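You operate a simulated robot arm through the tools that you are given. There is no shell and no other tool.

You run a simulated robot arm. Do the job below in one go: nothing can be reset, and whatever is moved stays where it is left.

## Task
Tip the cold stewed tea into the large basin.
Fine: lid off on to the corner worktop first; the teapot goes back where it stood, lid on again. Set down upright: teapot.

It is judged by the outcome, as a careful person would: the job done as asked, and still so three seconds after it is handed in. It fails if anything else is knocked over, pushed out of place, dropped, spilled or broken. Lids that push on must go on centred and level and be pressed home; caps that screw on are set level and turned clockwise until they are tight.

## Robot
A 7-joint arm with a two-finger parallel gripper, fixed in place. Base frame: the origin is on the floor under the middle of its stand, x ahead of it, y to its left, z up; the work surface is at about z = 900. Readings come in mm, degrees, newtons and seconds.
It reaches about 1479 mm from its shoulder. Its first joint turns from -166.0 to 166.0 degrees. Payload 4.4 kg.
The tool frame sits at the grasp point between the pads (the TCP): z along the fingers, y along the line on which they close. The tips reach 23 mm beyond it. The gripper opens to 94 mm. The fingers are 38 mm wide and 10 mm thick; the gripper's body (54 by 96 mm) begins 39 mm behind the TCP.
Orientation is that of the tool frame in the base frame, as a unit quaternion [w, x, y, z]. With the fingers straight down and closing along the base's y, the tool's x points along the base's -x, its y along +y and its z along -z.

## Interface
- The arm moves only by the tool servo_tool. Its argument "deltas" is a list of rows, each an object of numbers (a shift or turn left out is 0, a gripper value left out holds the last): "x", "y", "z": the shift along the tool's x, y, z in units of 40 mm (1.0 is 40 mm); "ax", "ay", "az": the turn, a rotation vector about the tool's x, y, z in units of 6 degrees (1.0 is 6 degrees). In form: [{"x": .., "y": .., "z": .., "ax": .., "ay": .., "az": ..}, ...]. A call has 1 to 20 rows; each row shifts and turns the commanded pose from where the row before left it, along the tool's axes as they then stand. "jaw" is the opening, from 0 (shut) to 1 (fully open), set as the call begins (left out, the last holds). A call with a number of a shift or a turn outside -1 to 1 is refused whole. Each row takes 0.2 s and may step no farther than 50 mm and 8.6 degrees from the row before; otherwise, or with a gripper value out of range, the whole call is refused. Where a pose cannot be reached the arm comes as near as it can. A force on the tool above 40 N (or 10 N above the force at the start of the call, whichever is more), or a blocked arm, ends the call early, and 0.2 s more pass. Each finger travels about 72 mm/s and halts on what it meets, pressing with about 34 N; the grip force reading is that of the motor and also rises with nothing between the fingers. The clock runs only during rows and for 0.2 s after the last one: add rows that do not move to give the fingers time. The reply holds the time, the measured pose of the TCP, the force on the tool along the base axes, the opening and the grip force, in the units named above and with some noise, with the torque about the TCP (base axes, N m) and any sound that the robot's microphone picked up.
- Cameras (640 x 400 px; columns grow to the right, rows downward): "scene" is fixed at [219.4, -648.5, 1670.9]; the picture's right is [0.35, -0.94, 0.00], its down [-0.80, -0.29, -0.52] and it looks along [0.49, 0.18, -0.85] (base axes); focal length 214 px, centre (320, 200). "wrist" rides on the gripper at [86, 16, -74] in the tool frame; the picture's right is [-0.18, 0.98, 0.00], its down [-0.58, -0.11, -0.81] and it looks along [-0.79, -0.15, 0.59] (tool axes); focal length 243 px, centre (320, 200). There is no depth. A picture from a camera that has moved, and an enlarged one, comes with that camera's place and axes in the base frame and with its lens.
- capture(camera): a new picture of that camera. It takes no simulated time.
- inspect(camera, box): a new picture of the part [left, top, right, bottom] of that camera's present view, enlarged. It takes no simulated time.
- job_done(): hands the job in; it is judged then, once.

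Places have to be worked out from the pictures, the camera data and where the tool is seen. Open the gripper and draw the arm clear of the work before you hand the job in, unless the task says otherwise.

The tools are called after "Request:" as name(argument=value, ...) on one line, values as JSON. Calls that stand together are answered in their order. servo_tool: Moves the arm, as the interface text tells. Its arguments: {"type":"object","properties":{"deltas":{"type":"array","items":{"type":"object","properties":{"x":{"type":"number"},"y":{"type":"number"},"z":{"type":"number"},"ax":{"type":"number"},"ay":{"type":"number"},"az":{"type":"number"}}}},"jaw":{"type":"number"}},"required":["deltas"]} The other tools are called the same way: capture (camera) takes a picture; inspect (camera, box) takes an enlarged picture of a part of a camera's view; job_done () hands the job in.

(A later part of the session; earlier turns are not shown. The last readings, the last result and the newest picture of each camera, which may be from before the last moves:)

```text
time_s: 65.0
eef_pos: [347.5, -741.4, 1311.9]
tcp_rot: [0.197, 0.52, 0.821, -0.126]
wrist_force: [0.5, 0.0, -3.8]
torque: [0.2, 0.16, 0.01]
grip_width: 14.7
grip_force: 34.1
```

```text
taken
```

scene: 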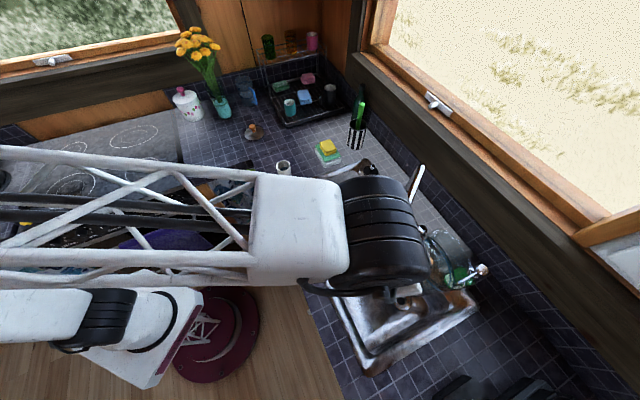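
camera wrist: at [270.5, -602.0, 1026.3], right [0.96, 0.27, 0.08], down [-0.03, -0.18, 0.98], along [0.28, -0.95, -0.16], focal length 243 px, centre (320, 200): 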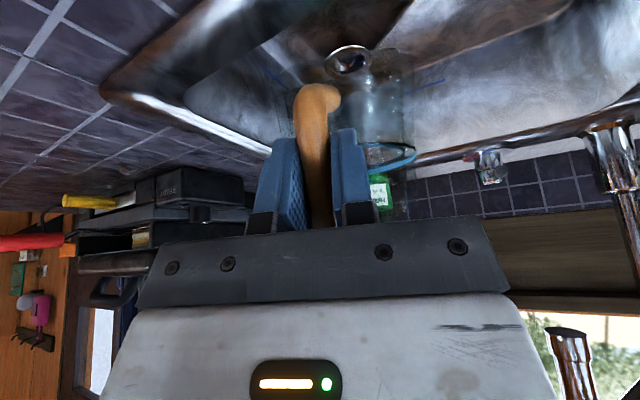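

High and clear. I'll bring the pot back to about 15° forward tilt (keeps the handle self-centring), then swing back smoothly by 35° at the proven radius.

Request:
servo_tool(deltas=[{"ay": -0.6}, {"ay": -0.9}, {"ay": -0.63}, {"x": 0.0015, "y": 0.2855, "z": -0.0013, "ax": -0.0857, "az": -0.1021}, {"x": 0.0061, "y": 0.571, "z": -0.0051, "ax": -0.1715, "az": -0.2043}, {"x": 0.0149, "y": 0.892, "z": -0.0125, "ax": -0.268, "az": -0.319}, {"x": 0.0149, "y": 0.892, "z": -0.0125, "ax": -0.268, "az": -0.319}, {"x": 0.0149, "y": 0.892, "z": -0.0125, "ax": -0.268, "az": -0.319}, {"x": 0.0149, "y": 0.892, "z": -0.0125, "ax": -0.268, "az": -0.319}, {"x": 0.0149, "y": 0.892, "z": -0.0125, "ax": -0.268, "az": -0.319}, {"x": 0.0149, "y": 0.892, "z": -0.0125, "ax": -0.268, "az": -0.319}, {"x": 0.0149, "y": 0.892, "z": -0.0125, "ax": -0.268, "az": -0.319}, {"x": 0.0149, "y": 0.892, "z": -0.0125, "ax": -0.268, "az": -0.319}, {"x": 0.0149, "y": 0.892, "z": -0.0125, "ax": -0.268, "az": -0.319}, {"x": 0.0149, "y": 0.892, "z": -0.0125, "ax": -0.268, "az": -0.319}, {"x": 0.0149, "y": 0.892, "z": -0.0125, "ax": -0.268, "az": -0.319}, {"x": 0.0149, "y": 0.892, "z": -0.0125, "ax": -0.268, "az": -0.319}, {"x": 0.0061, "y": 0.571, "z": -0.0051, "ax": -0.1715, "az": -0.2043}, {"x": 0.0015, "y": 0.2855, "z": -0.0013, "ax": -0.0857, "az": -0.1021}, {}])

Request:
capture(camera="scene")

Request:
capture(camera="wrist")

```text
time_s: 69.2
eef_pos: [708.0, -409.7, 1313.4]
tcp_rot: [0.329, 0.243, 0.908, -0.088]
wrist_force: [-0.3, -0.2, -3.8]
torque: [0.12, 0.27, -0.01]
grip_width: 14.7
grip_force: 33.7
```

```text
taken
```

scene: 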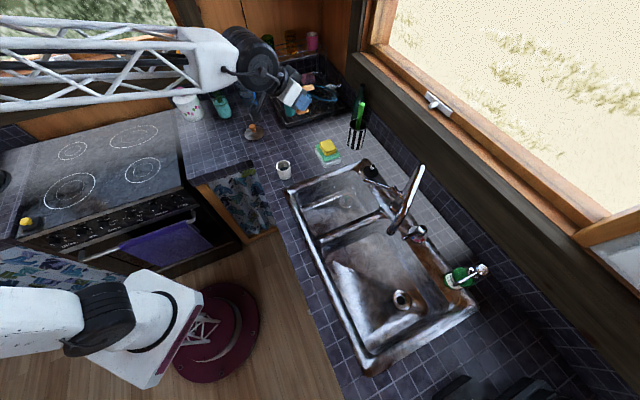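

```text
taken
camera wrist: at [616.6, -338.3, 1314.9], right [0.61, 0.78, 0.12], down [-0.12, -0.06, 0.99], along [0.78, -0.62, 0.05], focal length 243 px, centre (320, 200)
```

wrist: 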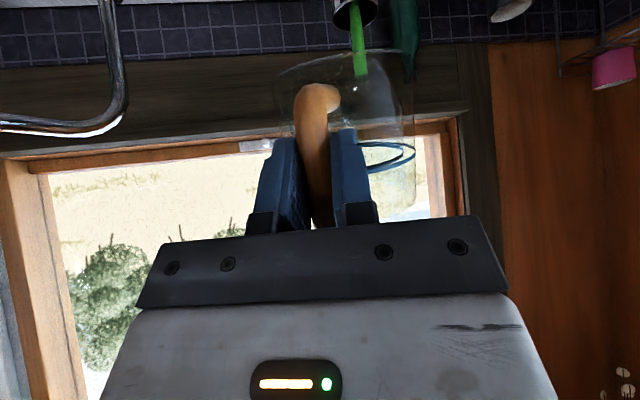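

Bearing -30° now, all tracking well. I'll swing another 12°, then draw back to r ≈ 700 so the pot stays well clear of the flowers.

Request:
servo_tool(deltas=[{"x": 0.0015, "y": 0.2855, "z": -0.0013, "ax": -0.0857, "az": -0.1021}, {"x": 0.0061, "y": 0.571, "z": -0.0051, "ax": -0.1715, "az": -0.2043}, {"x": 0.0149, "y": 0.892, "z": -0.0125, "ax": -0.268, "az": -0.319}, {"x": 0.0149, "y": 0.892, "z": -0.0125, "ax": -0.268, "az": -0.319}, {"x": 0.0149, "y": 0.892, "z": -0.0125, "ax": -0.268, "az": -0.319}, {"x": 0.0061, "y": 0.571, "z": -0.0051, "ax": -0.1715, "az": -0.2043}, {"x": 0.0006, "y": 0.1784, "z": -0.0005, "ax": -0.0536, "az": -0.0638}, {}, {"x": 0.23, "z": -0.193}, {"x": 0.421, "z": -0.354}, {"x": 0.498, "z": -0.418}, {"x": 0.498, "z": -0.418}, {"x": 0.383, "z": -0.3215}, {"x": 0.23, "z": -0.193}, {}])

Request:
capture(camera="scene")

```text
time_s: 72.5
eef_pos: [665.6, -219.5, 1313.9]
tcp_rot: [0.337, 0.148, 0.928, -0.054]
wrist_force: [0.3, 0.1, -3.3]
torque: [0.03, 0.3, 0.01]
grip_width: 14.8
grip_force: 33.5
```

```text
taken
```

scene: 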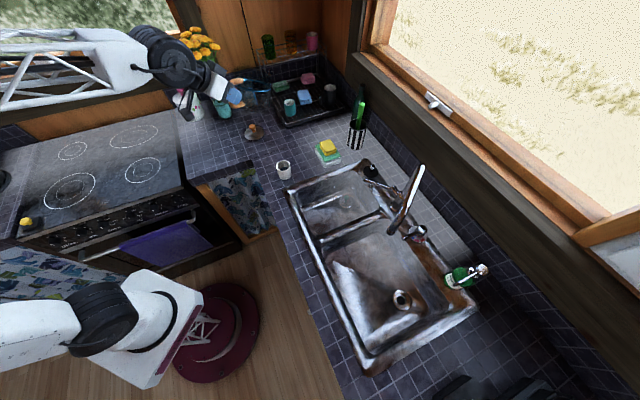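

Now the last part of the swing at this height, bringing the heading close to radial in front of the pot's original place.

Request:
servo_tool(deltas=[{"x": 0.0017, "y": 0.2753, "z": -0.0014, "ax": -0.0965, "az": -0.1149}, {"x": 0.0066, "y": 0.5505, "z": -0.0056, "ax": -0.1929, "az": -0.2298}, {"x": 0.016, "y": 0.856, "z": -0.0135, "ax": -0.3001, "az": -0.3575}, {"x": 0.016, "y": 0.856, "z": -0.0135, "ax": -0.3001, "az": -0.3575}, {"x": 0.016, "y": 0.856, "z": -0.0135, "ax": -0.3001, "az": -0.3575}, {"x": 0.016, "y": 0.856, "z": -0.0135, "ax": -0.3001, "az": -0.3575}, {"x": 0.016, "y": 0.856, "z": -0.0135, "ax": -0.3001, "az": -0.3575}, {"x": 0.016, "y": 0.856, "z": -0.0135, "ax": -0.3001, "az": -0.3575}, {"x": 0.0118, "y": 0.734, "z": -0.0099, "ax": -0.2572, "az": -0.3064}, {"x": 0.003, "y": 0.367, "z": -0.0025, "ax": -0.1286, "az": -0.1532}, {"x": 0.0005, "y": 0.153, "z": -0.0004, "ax": -0.0536, "az": -0.0638}, {}])

Request:
capture(camera="scene")

Request:
capture(camera="wrist")

```text
time_s: 75.0
eef_pos: [694.4, 64.5, 1313.0]
tcp_rot: [0.342, -0.045, 0.939, 0.016]
wrist_force: [-0.3, -0.1, -3.5]
torque: [-0.04, 0.31, -0.02]
grip_width: 14.6
grip_force: 34.1
```

```text
taken
```

scene: 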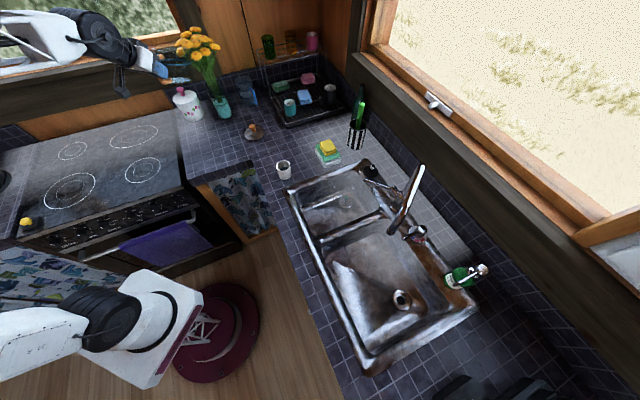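

```text
taken
camera wrist: at [580.2, 71.0, 1314.5], right [0.04, 0.99, 0.12], down [-0.06, -0.12, 0.99], along [1.0, -0.05, 0.05], focal length 243 px, centre (320, 200)
```

wrist: 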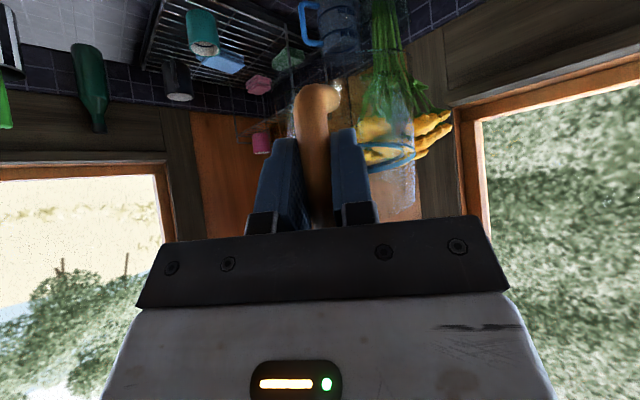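

Back near the original bearing at z 1313. I'll level the pot (pitch back to 35°) and lower to about z 1150, then measure the pot's pose in the grip from both cameras.

Request:
servo_tool(deltas=[{"ay": -0.4}, {"ay": -0.7}, {"ay": -0.8}, {"ay": -0.63}, {"x": -0.0}, {"x": 0.2, "z": 0.14}, {"x": 0.38, "z": 0.266}, {"x": 0.55, "z": 0.385}, {"x": 0.6, "z": 0.42}, {"x": 0.55, "z": 0.385}, {"x": 0.45, "z": 0.315}, {"x": 0.28, "z": 0.196}, {"x": 0.15, "z": 0.105}, {}])

Request:
inspect(camera="scene", box=[130, 50, 290, 170])

Request:
inspect(camera="wrist", box=[220, 40, 450, 230])

```text
time_s: 78.0
eef_pos: [695.9, 65.6, 1158.5]
tcp_rot: [0.462, -0.043, 0.886, 0.023]
wrist_force: [-0.5, -0.3, -3.5]
torque: [-0.07, 0.31, 0.0]
grip_width: 14.8
grip_force: 34.4
```

```text
3.33 times, centred on (210, 110) of scene
camera zoom: at [219.4, -648.5, 1670.9], right [0.35, -0.94, 0.0], down [-0.8, -0.29, -0.52], along [0.49, 0.18, -0.85], focal length 715 px, centre (687, 500)
```

zoom: 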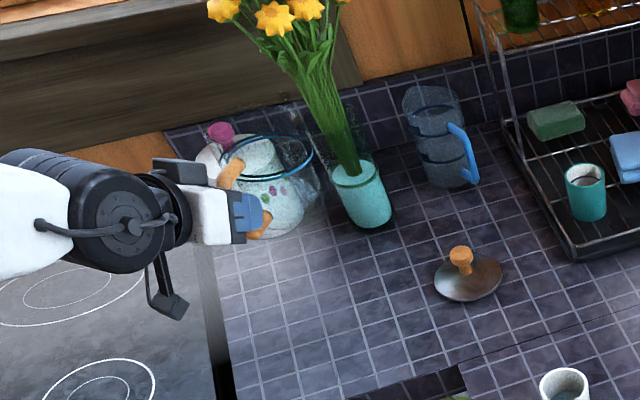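

```text
2.11 times, centred on (335, 135) of wrist
camera zoom: at [585.0, 72.1, 1129.9], right [0.01, 0.99, 0.15], down [-0.32, -0.14, 0.94], along [0.95, -0.06, 0.31], focal length 511 px, centre (288, 337)
```

zoom: 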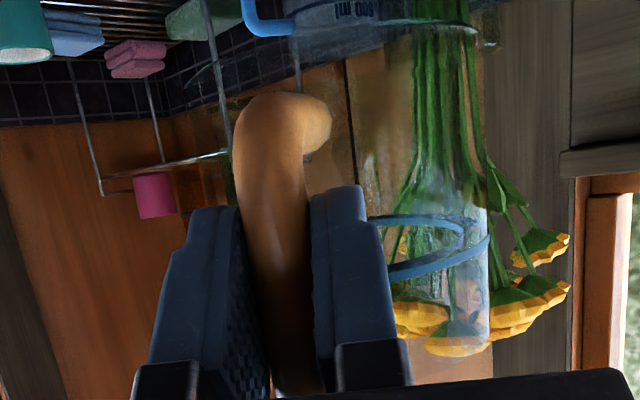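

The handle has yawed in the grip by roughly 8–11°. I'll zoom in closer from the scene camera to measure the pot's axis and check that it is level.

Request:
inspect(camera="scene", box=[175, 65, 225, 115])

Request:
inspect(camera="wrist", box=[250, 40, 440, 160])

```text
8.00 times, centred on (200, 90) of scene
camera zoom: at [219.4, -648.5, 1670.9], right [0.35, -0.94, 0.0], down [-0.8, -0.29, -0.52], along [0.49, 0.18, -0.85], focal length 1716 px, centre (1280, 1080)
```

zoom: 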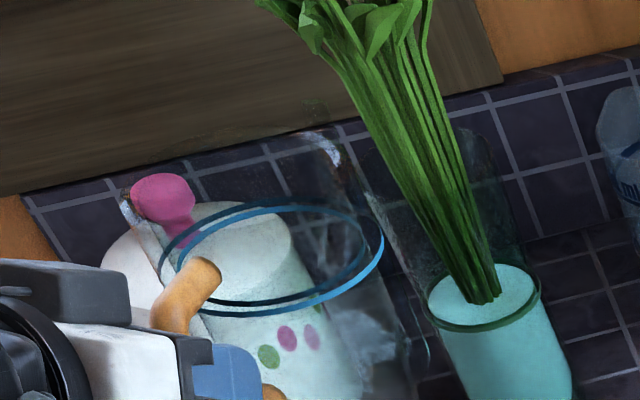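

```text
3.33 times, centred on (345, 100) of wrist
camera zoom: at [585.0, 72.1, 1129.9], right [0.01, 0.99, 0.15], down [-0.32, -0.14, 0.94], along [0.95, -0.06, 0.31], focal length 809 px, centre (237, 533)
```

zoom: 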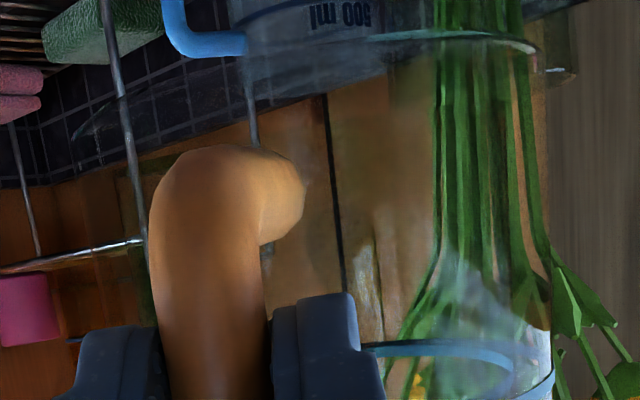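

Comparing the ring's shape with how it looked at rest, the pot has slipped about 5–6° nose-down and about 7° in yaw in the grip. I'll correct the tool by those amounts (pitch -5.5°, heading +3.4°) so the pot itself is upright and facing as before, then re-measure.

Request:
servo_tool(deltas=[{"ax": -0.232, "az": -0.1625}, {"ax": -0.232, "az": -0.1625}, {"ay": -0.46}, {"ay": -0.457}, {}])

Request:
inspect(camera="scene", box=[175, 65, 225, 115])

```text
time_s: 79.2
eef_pos: [695.7, 66.0, 1158.4]
tcp_rot: [0.503, -0.067, 0.861, 0.04]
wrist_force: [0.7, -0.5, -4.7]
torque: [-0.11, 0.3, -0.02]
grip_width: 14.3
grip_force: 33.9
```

```text
8.00 times, centred on (200, 90) of scene
camera zoom: at [219.4, -648.5, 1670.9], right [0.35, -0.94, 0.0], down [-0.8, -0.29, -0.52], along [0.49, 0.18, -0.85], focal length 1716 px, centre (1280, 1080)
```

zoom: 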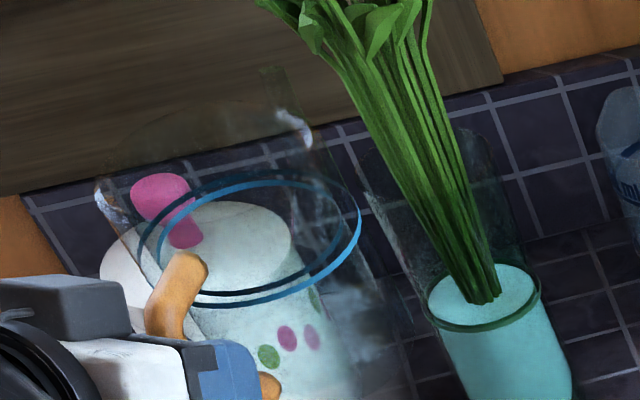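

The ring now matches a level pot (tilt within about 1°), and the pot azimuth is back to about 16°. I'll lower to about 20 mm above the worktop at the original place.

Request:
servo_tool(deltas=[{"x": 0.204, "z": 0.105}, {"x": 0.408, "z": 0.209}, {"x": 0.612, "z": 0.314}, {"x": 0.694, "z": 0.356}, {"x": 0.694, "z": 0.356}, {"x": 0.612, "z": 0.314}, {"x": 0.408, "z": 0.209}, {"x": 0.286, "z": 0.147}, {"x": 0.163, "z": 0.084}, {}])

Request:
inspect(camera="scene", box=[190, 115, 240, 165])

Request:
capture(camera="wrist")

```text
time_s: 81.5
eef_pos: [690.6, 66.1, 975.3]
tcp_rot: [0.503, -0.068, 0.861, 0.041]
wrist_force: [0.4, -0.5, -3.0]
torque: [-0.08, 0.29, 0.02]
grip_width: 14.6
grip_force: 33.6
```

```text
8.00 times, centred on (215, 140) of scene
camera zoom: at [219.4, -648.5, 1670.9], right [0.35, -0.94, 0.0], down [-0.8, -0.29, -0.52], along [0.49, 0.18, -0.85], focal length 1716 px, centre (1160, 680)
```

zoom: 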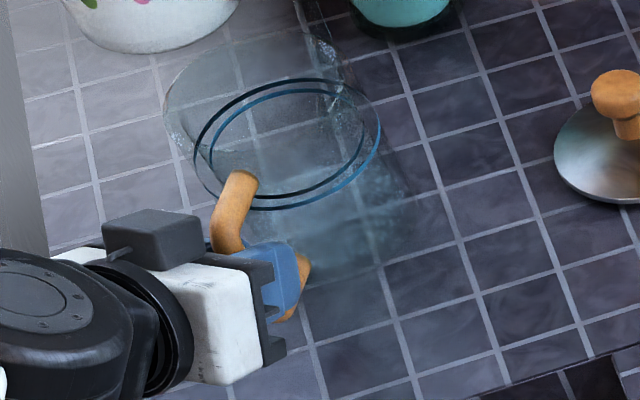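

```text
taken
camera wrist: at [582.1, 65.4, 936.1], right [-0.06, 0.98, 0.16], down [-0.39, -0.17, 0.9], along [0.92, -0.01, 0.4], focal length 243 px, centre (320, 200)
```

wrist: 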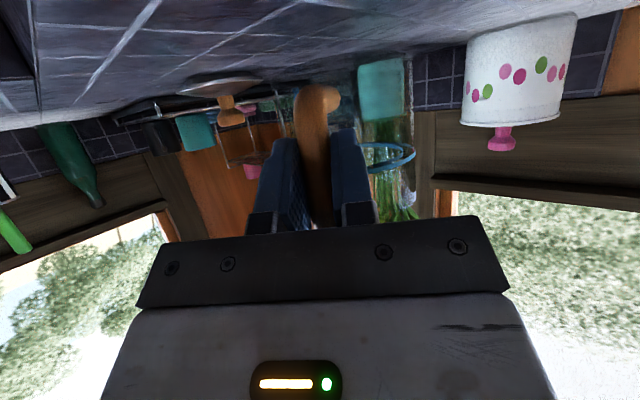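

Comparing with the at-rest picture, the pot is only about 3–4 mm off in x and y. I'll shift by (-2.7, -3.0) while lowering to just above the surface.

Request:
servo_tool(deltas=[{"x": 0.143, "y": -0.021, "z": 0.051}, {"x": 0.143, "y": -0.021, "z": 0.051}, {"x": 0.1, "y": -0.021, "z": 0.035}, {}])

Request:
inspect(camera="scene", box=[190, 115, 240, 165])

```text
time_s: 82.5
eef_pos: [686.3, 60.7, 959.2]
tcp_rot: [0.503, -0.067, 0.861, 0.04]
wrist_force: [-0.2, 0.4, -3.9]
torque: [-0.09, 0.31, -0.04]
grip_width: 14.8
grip_force: 33.9
```

```text
8.00 times, centred on (215, 140) of scene
camera zoom: at [219.4, -648.5, 1670.9], right [0.35, -0.94, 0.0], down [-0.8, -0.29, -0.52], along [0.49, 0.18, -0.85], focal length 1716 px, centre (1160, 680)
```

zoom: 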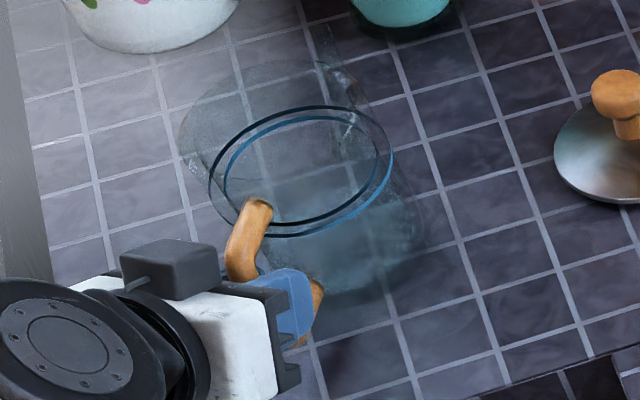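

Ring position projects to within 1 mm of the original. Lowering the last 5 mm gently, watching for contact.

Request:
servo_tool(deltas=[{"x": 0.044, "z": 0.0245}, {"x": 0.044, "z": 0.0245}, {}])

Request:
servo_tool(deltas=[{"x": 0.033, "z": 0.0184}, {}])

Request:
inspect(camera="scene", box=[190, 115, 240, 165])

```text
time_s: 83.2
eef_pos: [686.1, 62.6, 955.9]
tcp_rot: [0.503, -0.067, 0.861, 0.04]
wrist_force: [0.1, -2.2, 5.5]
torque: [-0.07, -0.15, -0.06]
grip_width: 14.6
grip_force: 33.6
```

```text
time_s: 83.8
eef_pos: [686.5, 62.1, 954.5]
tcp_rot: [0.504, -0.067, 0.86, 0.041]
wrist_force: [-2.1, 0.4, 17.1]
torque: [0.23, -0.64, 0.01]
grip_width: 14.8
grip_force: 33.7
```

```text
8.00 times, centred on (215, 140) of scene
camera zoom: at [219.4, -648.5, 1670.9], right [0.35, -0.94, 0.0], down [-0.8, -0.29, -0.52], along [0.49, 0.18, -0.85], focal length 1716 px, centre (1160, 680)
```

zoom: 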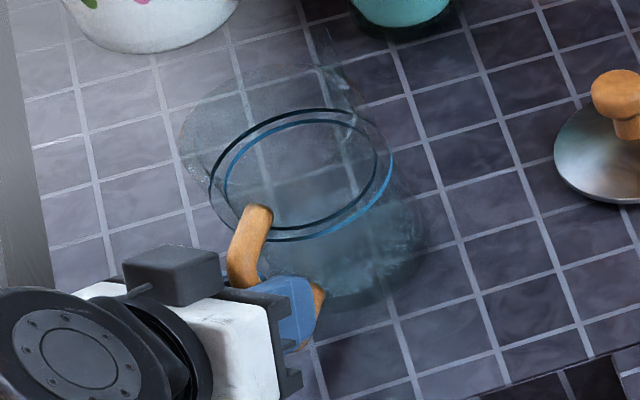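

The pot stands on the worktop (contact, 17 N) and is level. I'll ease the downward pressure, then open the gripper.

Request:
servo_tool(deltas=[{"x": -0.027, "z": -0.015}, {}])

Request:
servo_tool(deltas=[{}, {}, {}], jaw=0.6)

Request:
inspect(camera="scene", box=[190, 115, 240, 165])

Request:
capture(camera="wrist")

```text
time_s: 84.5
eef_pos: [687.5, 62.0, 954.8]
tcp_rot: [0.503, -0.068, 0.861, 0.041]
wrist_force: [-6.5, -0.6, 11.8]
torque: [0.0, -0.1, -0.01]
grip_width: 14.9
grip_force: 34.2
```

```text
time_s: 85.2
eef_pos: [687.1, 62.0, 955.4]
tcp_rot: [0.503, -0.066, 0.861, 0.039]
wrist_force: [-0.3, 0.9, 0.0]
torque: [0.02, -0.01, -0.01]
grip_width: 56.5
grip_force: 0.1
```

```text
8.00 times, centred on (215, 140) of scene
camera zoom: at [219.4, -648.5, 1670.9], right [0.35, -0.94, 0.0], down [-0.8, -0.29, -0.52], along [0.49, 0.18, -0.85], focal length 1716 px, centre (1160, 680)
```

zoom: 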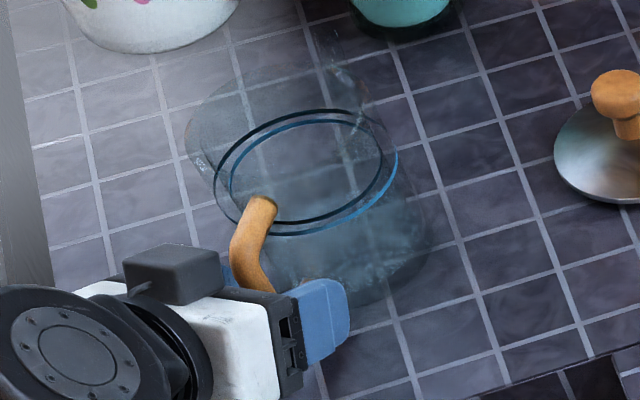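

```text
taken
camera wrist: at [578.3, 62.3, 916.2], right [-0.06, 0.98, 0.16], down [-0.39, -0.17, 0.9], along [0.92, -0.01, 0.4], focal length 243 px, centre (320, 200)
```

wrist: 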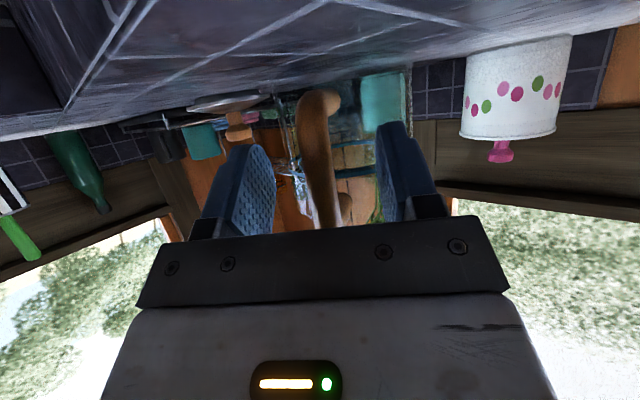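

The pot is released and standing level within about 5 mm of its original spot. I'll back the fingers straight out from the handle.

Request:
servo_tool(deltas=[{"z": -0.25}, {"z": -0.5}, {"z": -0.7}, {"z": -0.8}, {"z": -0.6}, {"z": -0.4}, {}], jaw=0.7)

Request:
inspect(camera="scene", box=[190, 115, 240, 165])

Request:
capture(camera="wrist")

```text
time_s: 86.8
eef_pos: [576.1, 44.0, 1019.6]
tcp_rot: [0.503, -0.067, 0.861, 0.04]
wrist_force: [0.3, 0.0, -1.4]
torque: [-0.01, 0.04, -0.04]
grip_width: 65.8
grip_force: 0.1
```

```text
8.00 times, centred on (215, 140) of scene
camera zoom: at [219.4, -648.5, 1670.9], right [0.35, -0.94, 0.0], down [-0.8, -0.29, -0.52], along [0.49, 0.18, -0.85], focal length 1716 px, centre (1160, 680)
```

zoom: 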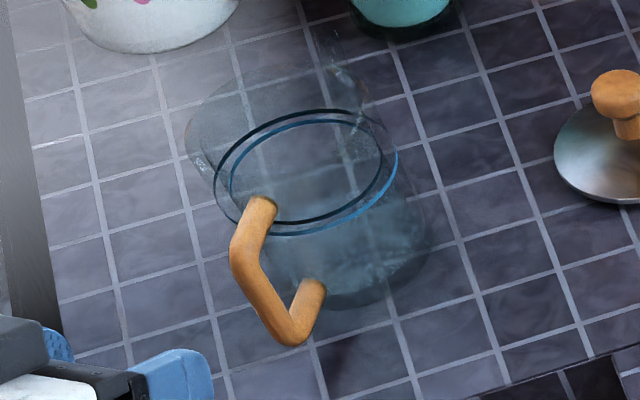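

```text
taken
camera wrist: at [468.2, 44.1, 979.7], right [-0.06, 0.98, 0.16], down [-0.39, -0.17, 0.9], along [0.92, -0.01, 0.4], focal length 243 px, centre (320, 200)
```

wrist: 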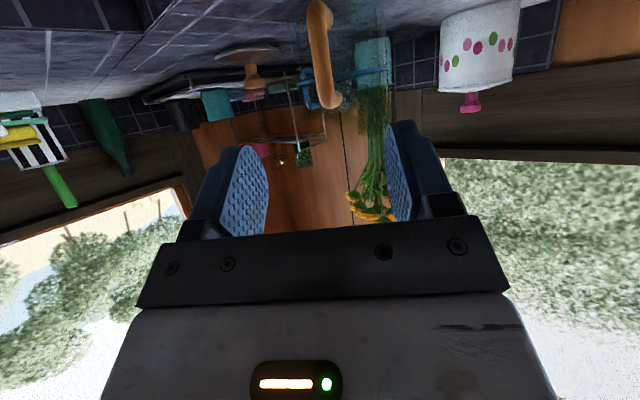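

Handle and pot look right. I'll rise and turn the gripper back to straight down (heading 0), to view the pot mouth from above and then fetch the lid.

Request:
servo_tool(deltas=[{"x": -0.52, "z": -0.295}, {"x": -0.87, "z": -0.49}, {"x": -0.87, "z": -0.49}, {"x": -0.77, "z": -0.43}, {"x": -0.45, "z": -0.255}, {"ay": 0.918}, {"ay": 0.918}, {"ay": 0.918}, {"ay": 0.918}, {"ay": 0.918}, {"ay": 0.918}, {"ay": 0.918}, {"ay": 0.918}, {"ay": 0.918}, {"ay": 0.918}, {"ay": 0.918}, {"az": 0.75}, {"az": 0.75}, {}])

Request:
capture(camera="wrist")

Request:
capture(camera="scene")

```text
time_s: 90.8
eef_pos: [575.5, 46.3, 1179.1]
tcp_rot: [0.001, -0.001, 1.0, 0.001]
wrist_force: [0.3, 0.4, 0.1]
torque: [0.01, 0.02, 0.02]
grip_width: 65.6
grip_force: 0.1
```

```text
taken
camera wrist: at [489.0, 62.3, 1254.0], right [0.18, 0.98, 0.0], down [0.58, -0.11, 0.81], along [0.79, -0.15, -0.59], focal length 243 px, centre (320, 200)
```

wrist: 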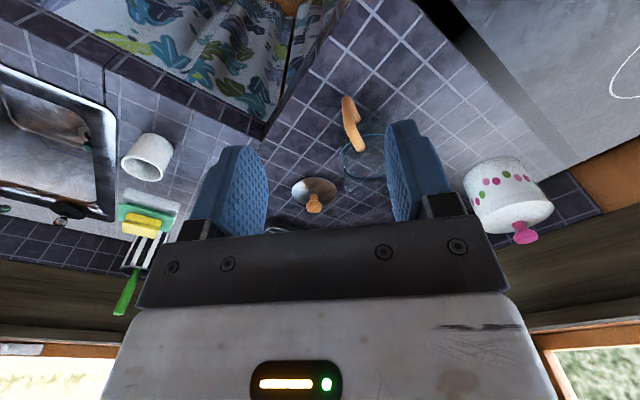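

```text
taken
```

scene: 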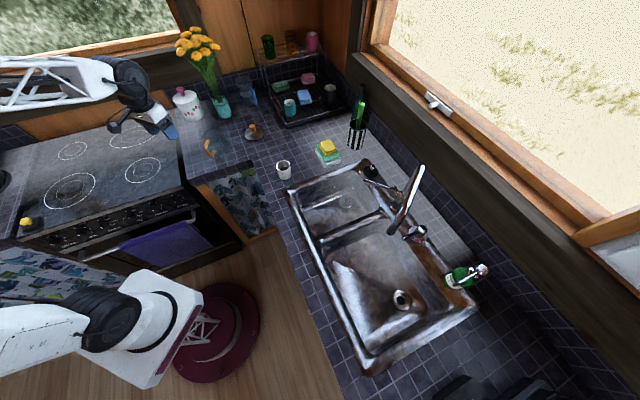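

I'll move to the same viewpoint used earlier, so I can compare the ring's position directly with the original picture.

Request:
servo_tool(deltas=[{"x": -0.194, "y": 0.598}, {"x": -0.194, "y": 0.598}, {"x": -0.194, "y": 0.598}, {}, {}], jaw=1.0)

Request:
inspect(camera="wrist", box=[275, 80, 365, 190])

Request:
inspect(camera="scene", box=[195, 118, 230, 148])

Request:
inspect(camera="scene", box=[190, 115, 240, 165])

```text
time_s: 92.0
eef_pos: [599.1, 117.4, 1179.4]
tcp_rot: [0.0, 0.0, 1.0, 0.0]
wrist_force: [0.2, 0.0, -0.6]
torque: [0.01, -0.02, 0.0]
grip_width: 94.2
grip_force: 0.2
```

```text
3.64 times, centred on (320, 135) of wrist
camera zoom: at [513.0, 133.7, 1253.5], right [0.18, 0.98, 0.0], down [0.58, -0.11, 0.81], along [0.79, -0.15, -0.59], focal length 882 px, centre (320, 436)
```

zoom: 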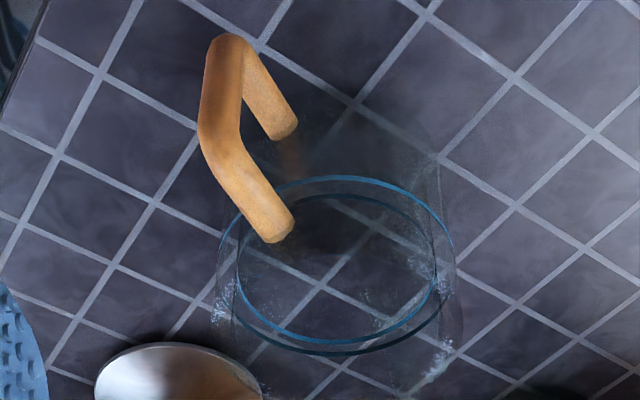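

```text
13.33 times, centred on (212, 133) of scene
camera zoom: at [219.4, -648.5, 1670.9], right [0.35, -0.94, 0.0], down [-0.8, -0.29, -0.52], along [0.49, 0.18, -0.85], focal length 2860 px, centre (1753, 1093)
```

zoom: 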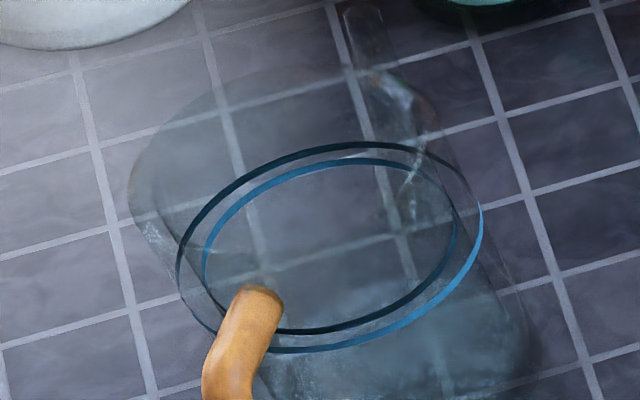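

```text
8.00 times, centred on (215, 140) of scene
camera zoom: at [219.4, -648.5, 1670.9], right [0.35, -0.94, 0.0], down [-0.8, -0.29, -0.52], along [0.49, 0.18, -0.85], focal length 1716 px, centre (1160, 680)
```

zoom: 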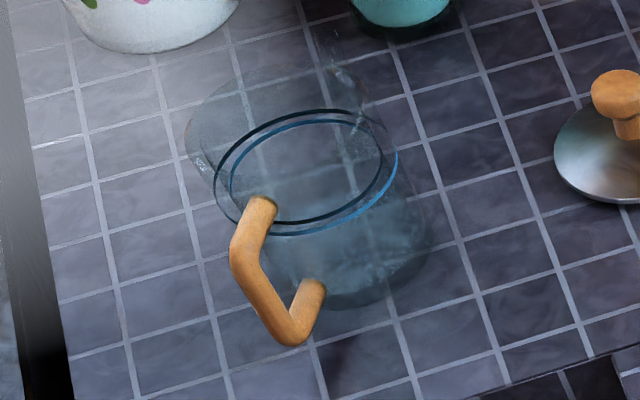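

The comparison puts the pot about (+5, +4) mm from its original spot, axis now at about (779.3, 91.6), which is fine. Now I'll fetch the lid at (920, -31).

Request:
servo_tool(deltas=[{"x": -0.5, "y": -0.232}, {"x": -0.891, "y": -0.413}, {"x": -0.95, "y": -0.44}, {"x": -0.95, "y": -0.44}, {"x": -0.95, "y": -0.44}, {"x": -0.95, "y": -0.44}, {"x": -0.95, "y": -0.44}, {"x": -0.95, "y": -0.44}, {"x": -0.6, "y": -0.279}, {"x": -0.329, "y": -0.156}, {"z": 0.7}, {"z": 0.9}, {"z": 0.8}, {"z": 0.5}, {}])

Request:
capture(camera="wrist")

Request:
inspect(camera="wrist", box=[220, 0, 420, 150])

```text
time_s: 95.2
eef_pos: [917.8, -33.9, 1062.3]
tcp_rot: [0.0, 0.0, 1.0, 0.001]
wrist_force: [-0.5, -1.2, 0.1]
torque: [0.0, 0.01, 0.01]
grip_width: 93.9
grip_force: 0.1
```

```text
taken
camera wrist: at [830.8, -16.5, 1137.4], right [0.18, 0.98, 0.0], down [0.58, -0.11, 0.81], along [0.79, -0.15, -0.59], focal length 243 px, centre (320, 200)
```

wrist: 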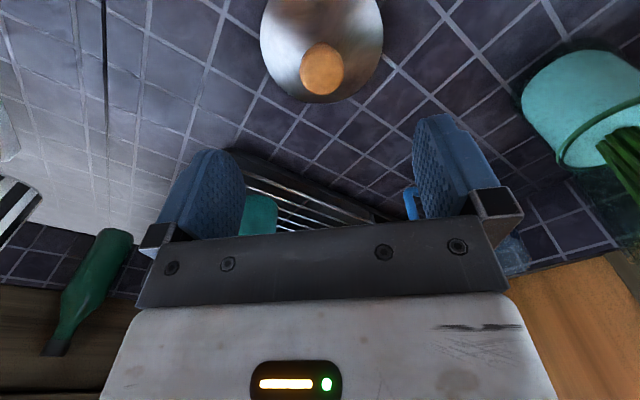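

```text
2.67 times, centred on (320, 75) of wrist
camera zoom: at [830.8, -16.5, 1137.4], right [0.18, 0.98, 0.0], down [0.58, -0.11, 0.81], along [0.79, -0.15, -0.59], focal length 647 px, centre (320, 533)
```

zoom: 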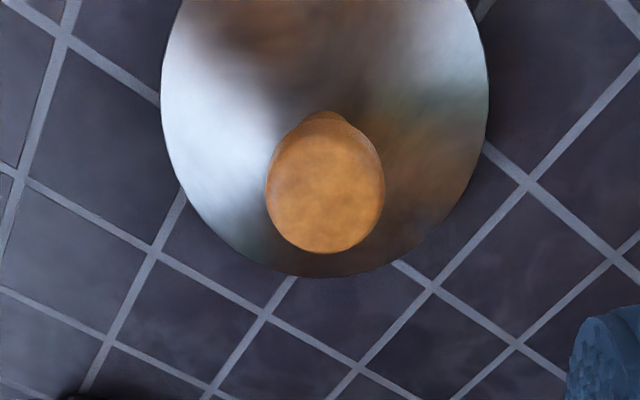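

Knob measured at (919.3, -31.6), about (+2.5, +0.9) mm from the TCP. Correcting and descending over it to the same grip height as before.

Request:
servo_tool(deltas=[{"x": -0.0625, "y": 0.022, "z": 0.7}, {"z": 0.8}, {"z": 0.7}, {"z": 0.4}, {"z": 0.22}, {}], jaw=0.75)

Request:
capture(camera="wrist")

Request:
inspect(camera="wrist", box=[220, 100, 420, 225])

```text
time_s: 96.7
eef_pos: [921.6, -31.5, 951.6]
tcp_rot: [0.0, 0.0, 1.0, 0.001]
wrist_force: [0.5, 1.6, 0.3]
torque: [-0.01, 0.01, 0.0]
grip_width: 70.4
grip_force: 0.1
```

```text
taken
camera wrist: at [835.6, -14.0, 1026.3], right [0.18, 0.98, 0.0], down [0.58, -0.11, 0.81], along [0.79, -0.15, -0.59], focal length 243 px, centre (320, 200)
```

wrist: 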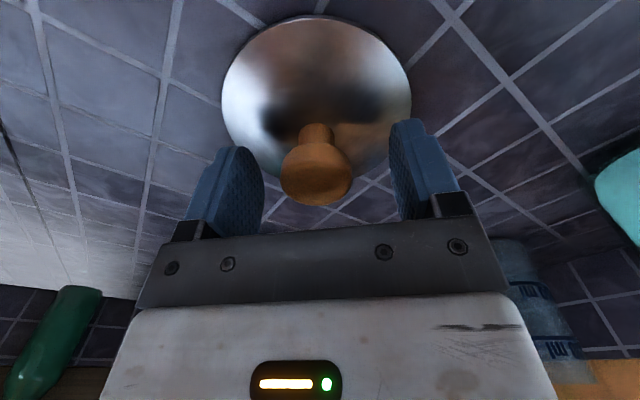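

```text
3.20 times, centred on (320, 162) of wrist
camera zoom: at [835.6, -14.0, 1026.3], right [0.18, 0.98, 0.0], down [0.58, -0.11, 0.81], along [0.79, -0.15, -0.59], focal length 776 px, centre (320, 320)
```

zoom: 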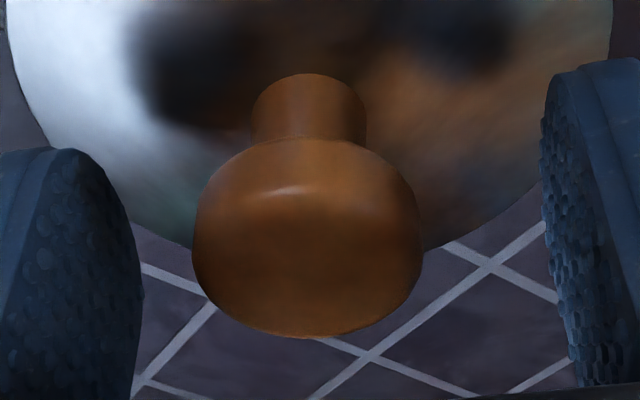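

Compared with the earlier grip picture, I'm about 3–4 mm too far in x, 1.6 mm in y and 2 mm high. Adjusting to reproduce the same knob position in the gripper.

Request:
servo_tool(deltas=[{"x": 0.09, "y": -0.04, "z": 0.05}, {}, {}])

Request:
capture(camera="wrist")

```text
time_s: 97.5
eef_pos: [917.4, -32.8, 948.2]
tcp_rot: [0.0, 0.0, 1.0, 0.001]
wrist_force: [0.1, 0.0, 0.2]
torque: [0.04, -0.01, 0.02]
grip_width: 70.6
grip_force: 0.0
```

```text
taken
camera wrist: at [831.7, -15.3, 1023.3], right [0.18, 0.98, 0.0], down [0.58, -0.11, 0.81], along [0.79, -0.15, -0.59], focal length 243 px, centre (320, 200)
```

wrist: 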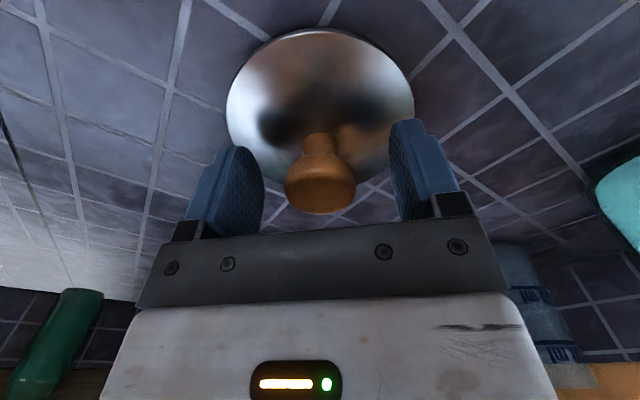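

Now the view matches the original grip. Closing on the knob.

Request:
servo_tool(deltas=[{}, {}, {}, {}], jaw=0.0)

Request:
servo_tool(deltas=[{"z": -0.2}, {"z": -0.4}, {"z": -0.8}, {"z": -1}, {"z": -1}, {"z": -0.9}, {"z": -0.5}, {}])

Request:
capture(camera="wrist")

Request:
inspect(camera="scene", box=[180, 70, 300, 170])

```text
time_s: 98.5
eef_pos: [917.8, -32.1, 949.2]
tcp_rot: [0.0, 0.0, 1.0, 0.001]
wrist_force: [0.6, 0.0, 0.0]
torque: [0.04, -0.03, 0.0]
grip_width: 32.2
grip_force: 33.9
```

```text
time_s: 100.2
eef_pos: [916.1, -33.5, 1142.6]
tcp_rot: [0.0, 0.0, 1.0, 0.001]
wrist_force: [-0.5, 0.4, -1.1]
torque: [-0.03, 0.03, 0.01]
grip_width: 32.6
grip_force: 34.2
```

```text
taken
camera wrist: at [830.6, -16.7, 1216.9], right [0.18, 0.98, 0.0], down [0.58, -0.11, 0.81], along [0.79, -0.15, -0.59], focal length 243 px, centre (320, 200)
```

wrist: 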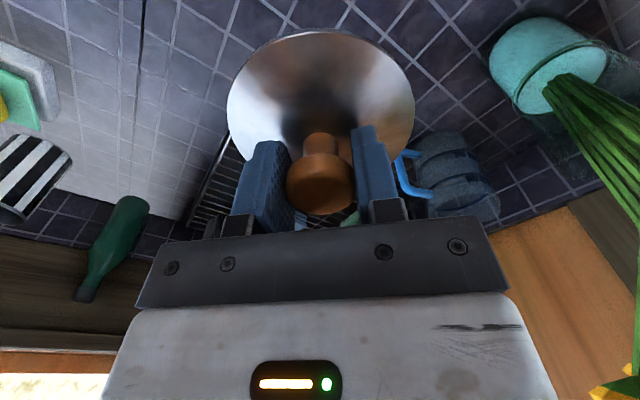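

```text
4.00 times, centred on (240, 120) of scene
camera zoom: at [219.4, -648.5, 1670.9], right [0.35, -0.94, 0.0], down [-0.8, -0.29, -0.52], along [0.49, 0.18, -0.85], focal length 858 px, centre (640, 520)
```

zoom: 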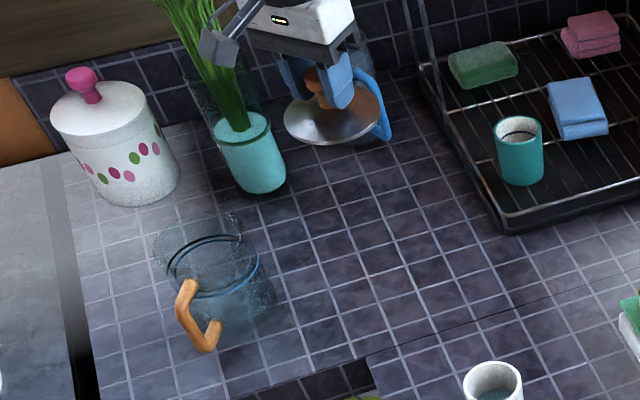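

The lid is held level. I'll carry it back over the pot, TCP target about (777, 91), stopping about 35 mm above the mouth to check alignment.

Request:
servo_tool(deltas=[{"x": 0.35, "y": 0.31}, {"x": 0.63, "y": 0.56}, {"x": 0.8, "y": 0.71}, {"x": 0.8, "y": 0.71}, {"x": 0.6, "y": 0.53}, {"x": 0.31, "y": 0.28}, {}, {"z": 0.5}, {"z": 0.5}, {"z": 0.3}, {}, {}])

Request:
inspect(camera="scene", box=[190, 105, 240, 155])

Request:
capture(camera="wrist")

```text
time_s: 102.8
eef_pos: [777.0, 93.4, 1087.2]
tcp_rot: [0.0, 0.0, 1.0, 0.001]
wrist_force: [0.6, -0.1, -0.8]
torque: [-0.01, -0.02, -0.01]
grip_width: 32.6
grip_force: 33.7
```

```text
8.00 times, centred on (215, 130) of scene
camera zoom: at [219.4, -648.5, 1670.9], right [0.35, -0.94, 0.0], down [-0.8, -0.29, -0.52], along [0.49, 0.18, -0.85], focal length 1716 px, centre (1160, 760)
```

zoom: 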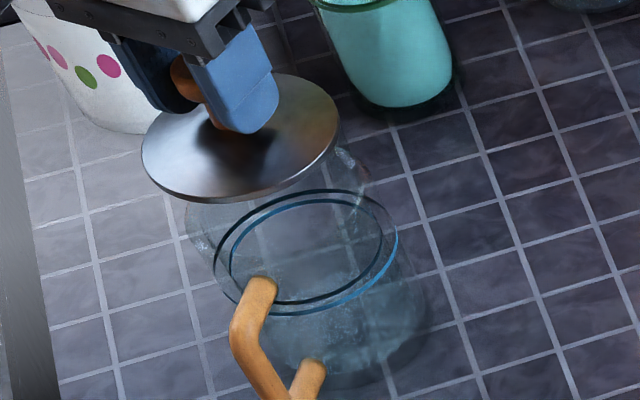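

```text
taken
camera wrist: at [691.1, 109.7, 1162.1], right [0.18, 0.98, 0.0], down [0.58, -0.11, 0.81], along [0.79, -0.15, -0.59], focal length 243 px, centre (320, 200)
```

wrist: 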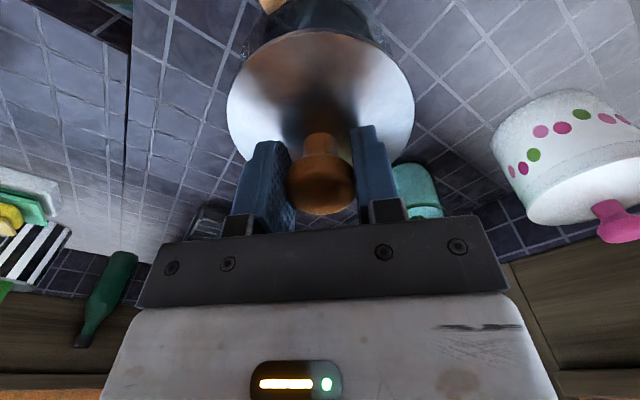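

Checking against the original lid-on geometry, the lid is about 1.8 mm too far in +y and good in x. I'll correct that and lower to about 10 mm above the mouth.

Request:
servo_tool(deltas=[{"y": -0.045}, {"z": 0.2}, {"z": 0.2}, {"z": 0.15}, {}, {}])

Request:
inspect(camera="scene", box=[195, 113, 235, 147])

Request:
inspect(camera="wrist", box=[220, 0, 420, 110])

```text
time_s: 104.2
eef_pos: [778.1, 89.8, 1065.1]
tcp_rot: [0.0, 0.0, 1.0, 0.0]
wrist_force: [-0.7, -0.3, -0.9]
torque: [0.01, 0.0, -0.01]
grip_width: 32.3
grip_force: 33.8
```

```text
11.76 times, centred on (215, 130) of scene
camera zoom: at [219.4, -648.5, 1670.9], right [0.35, -0.94, 0.0], down [-0.8, -0.29, -0.52], along [0.49, 0.18, -0.85], focal length 2523 px, centre (1555, 1024)
```

zoom: 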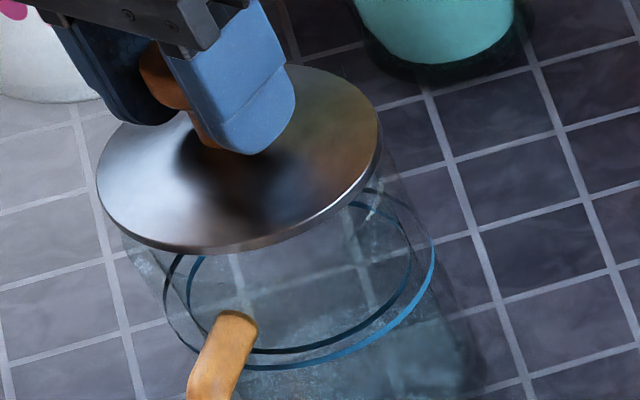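

```text
3.20 times, centred on (320, 55) of wrist
camera zoom: at [691.7, 106.1, 1139.8], right [0.18, 0.98, 0.0], down [0.58, -0.11, 0.81], along [0.79, -0.15, -0.59], focal length 776 px, centre (320, 664)
```

zoom: 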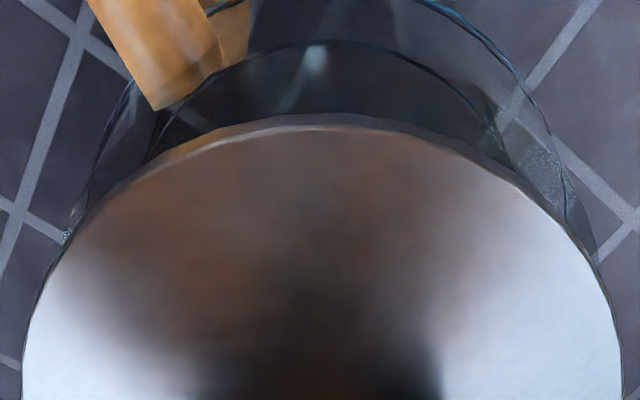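

The estimates differ by 2 mm or so. I'll zoom in on both sides where the pot rim shows past the lid in the wrist view to centre it precisely.

Request:
inspect(camera="wrist", box=[220, 30, 300, 80])

Request:
inspect(camera="wrist", box=[350, 30, 430, 80])

Request:
inspect(camera="scene", box=[200, 128, 224, 143])

```text
8.00 times, centred on (260, 55) of wrist
camera zoom: at [691.7, 106.1, 1139.8], right [0.18, 0.98, 0.0], down [0.58, -0.11, 0.81], along [0.79, -0.15, -0.59], focal length 1941 px, centre (800, 1360)
```

zoom: 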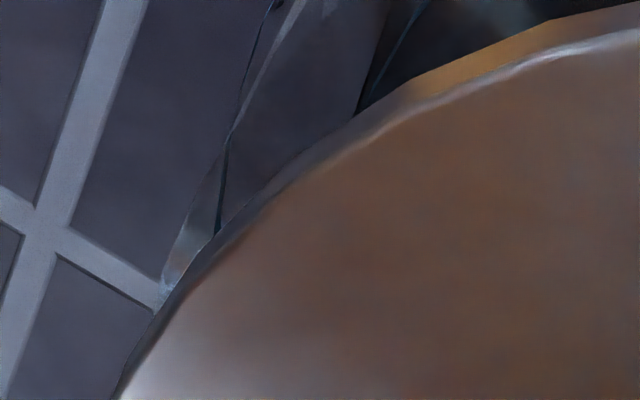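

```text
8.00 times, centred on (390, 55) of wrist
camera zoom: at [691.7, 106.1, 1139.8], right [0.18, 0.98, 0.0], down [0.58, -0.11, 0.81], along [0.79, -0.15, -0.59], focal length 1941 px, centre (-240, 1360)
```

zoom: 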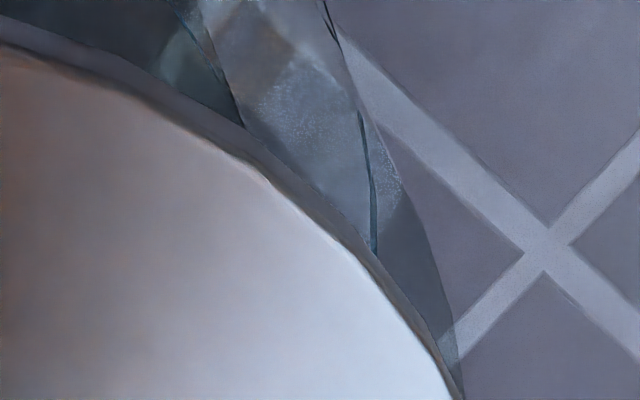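

```text
16.00 times, centred on (212, 136) of scene
camera zoom: at [219.4, -648.5, 1670.9], right [0.35, -0.94, 0.0], down [-0.8, -0.29, -0.52], along [0.49, 0.18, -0.85], focal length 3432 px, centre (2048, 1232)
```

zoom: 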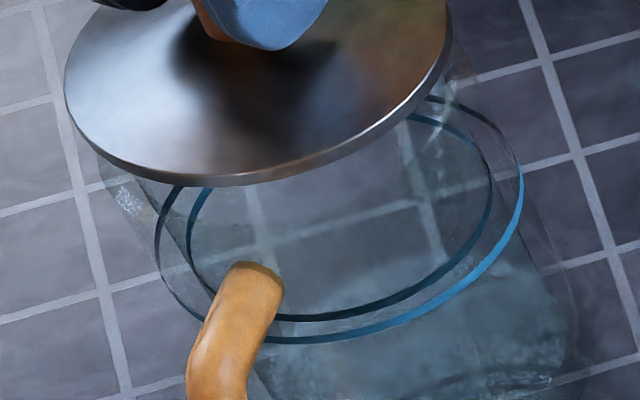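

In the wrist view the pot ring is centred about 0.8 mm in +y from the lid. The scene view agrees, and suggests the lid is about 1 mm too far in +x. Making that small correction, then lowering 8 mm.

Request:
servo_tool(deltas=[{"x": 0.02, "y": 0.021}, {"z": 0.1}, {"z": 0.1}, {}, {}])

Request:
inspect(camera="scene", box=[200, 124, 224, 139])

Request:
inspect(camera="wrist", box=[220, 0, 420, 110])

```text
time_s: 105.5
eef_pos: [778.6, 90.9, 1057.8]
tcp_rot: [0.0, 0.0, 1.0, 0.001]
wrist_force: [0.0, -0.3, -0.8]
torque: [-0.02, 0.01, 0.01]
grip_width: 32.1
grip_force: 34.3
```

```text
16.00 times, centred on (212, 132) of scene
camera zoom: at [219.4, -648.5, 1670.9], right [0.35, -0.94, 0.0], down [-0.8, -0.29, -0.52], along [0.49, 0.18, -0.85], focal length 3432 px, centre (2048, 1296)
```

zoom: 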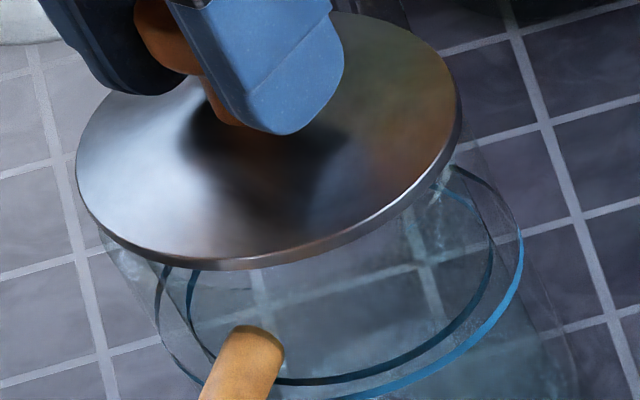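

```text
3.20 times, centred on (320, 55) of wrist
camera zoom: at [692.1, 106.8, 1132.4], right [0.18, 0.98, 0.0], down [0.58, -0.11, 0.81], along [0.79, -0.15, -0.59], focal length 776 px, centre (320, 664)
```

zoom: 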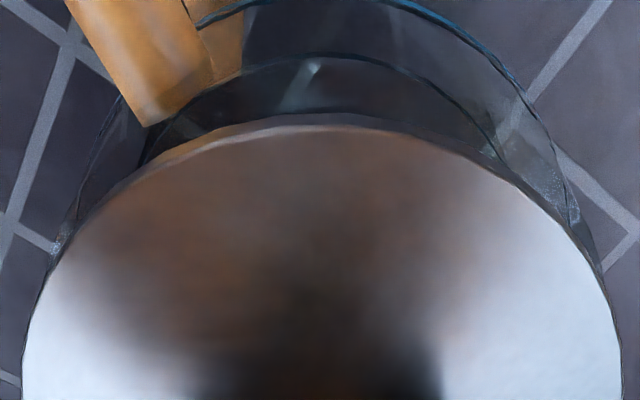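

Independent checks agree the lid is centred to within about 1 mm. Lowering in small steps while watching force.

Request:
servo_tool(deltas=[{"z": 0.05}, {"z": 0.05}, {}])

Request:
servo_tool(deltas=[{"z": 0.05}, {}])

Request:
servo_tool(deltas=[{"z": 0.05}, {}])

```text
time_s: 106.2
eef_pos: [777.0, 89.8, 1054.2]
tcp_rot: [0.0, 0.0, 1.0, 0.001]
wrist_force: [-0.1, 0.6, -0.1]
torque: [0.04, 0.01, -0.02]
grip_width: 32.4
grip_force: 33.8
```

```text
time_s: 106.8
eef_pos: [776.5, 90.5, 1053.5]
tcp_rot: [0.002, -0.001, 1.0, 0.0]
wrist_force: [0.6, -2.9, 8.5]
torque: [-0.02, -0.4, -0.1]
grip_width: 32.3
grip_force: 33.7
```

```text
time_s: 107.5
eef_pos: [776.4, 89.4, 1050.8]
tcp_rot: [0.001, 0.0, 1.0, 0.001]
wrist_force: [-0.1, -3.5, 18.9]
torque: [0.06, -0.83, -0.06]
grip_width: 32.3
grip_force: 34.1
```

Contact at about z 1053, with torque placing it at the +x side (rx ≈ +44 mm): the lid plug is catching the rim there, so the lid is about 1–1.5 mm too far in +x. I'll lift 4 mm, shift -1.3 mm in x and try again.

Request:
servo_tool(deltas=[{"z": -0.1}, {"z": -0.05}, {"x": 0.033}, {}])

Request:
servo_tool(deltas=[{"z": 0.05}, {"z": 0.05}, {}])

Request:
servo_tool(deltas=[{"z": 0.05}, {}])

```text
time_s: 108.5
eef_pos: [776.3, 89.3, 1057.2]
tcp_rot: [0.0, -0.001, 1.0, 0.001]
wrist_force: [0.2, -0.3, -0.7]
torque: [-0.03, 0.02, -0.05]
grip_width: 32.4
grip_force: 34.2
```

```text
time_s: 109.2
eef_pos: [775.6, 91.0, 1053.0]
tcp_rot: [0.0, 0.001, 1.0, 0.001]
wrist_force: [0.2, 0.4, 0.0]
torque: [0.0, -0.01, 0.02]
grip_width: 32.4
grip_force: 33.9
```

```text
time_s: 109.8
eef_pos: [775.7, 91.9, 1051.4]
tcp_rot: [0.0, 0.001, 1.0, 0.001]
wrist_force: [-0.4, -1.5, 8.1]
torque: [0.32, 0.0, -0.01]
grip_width: 32.1
grip_force: 34.5
```

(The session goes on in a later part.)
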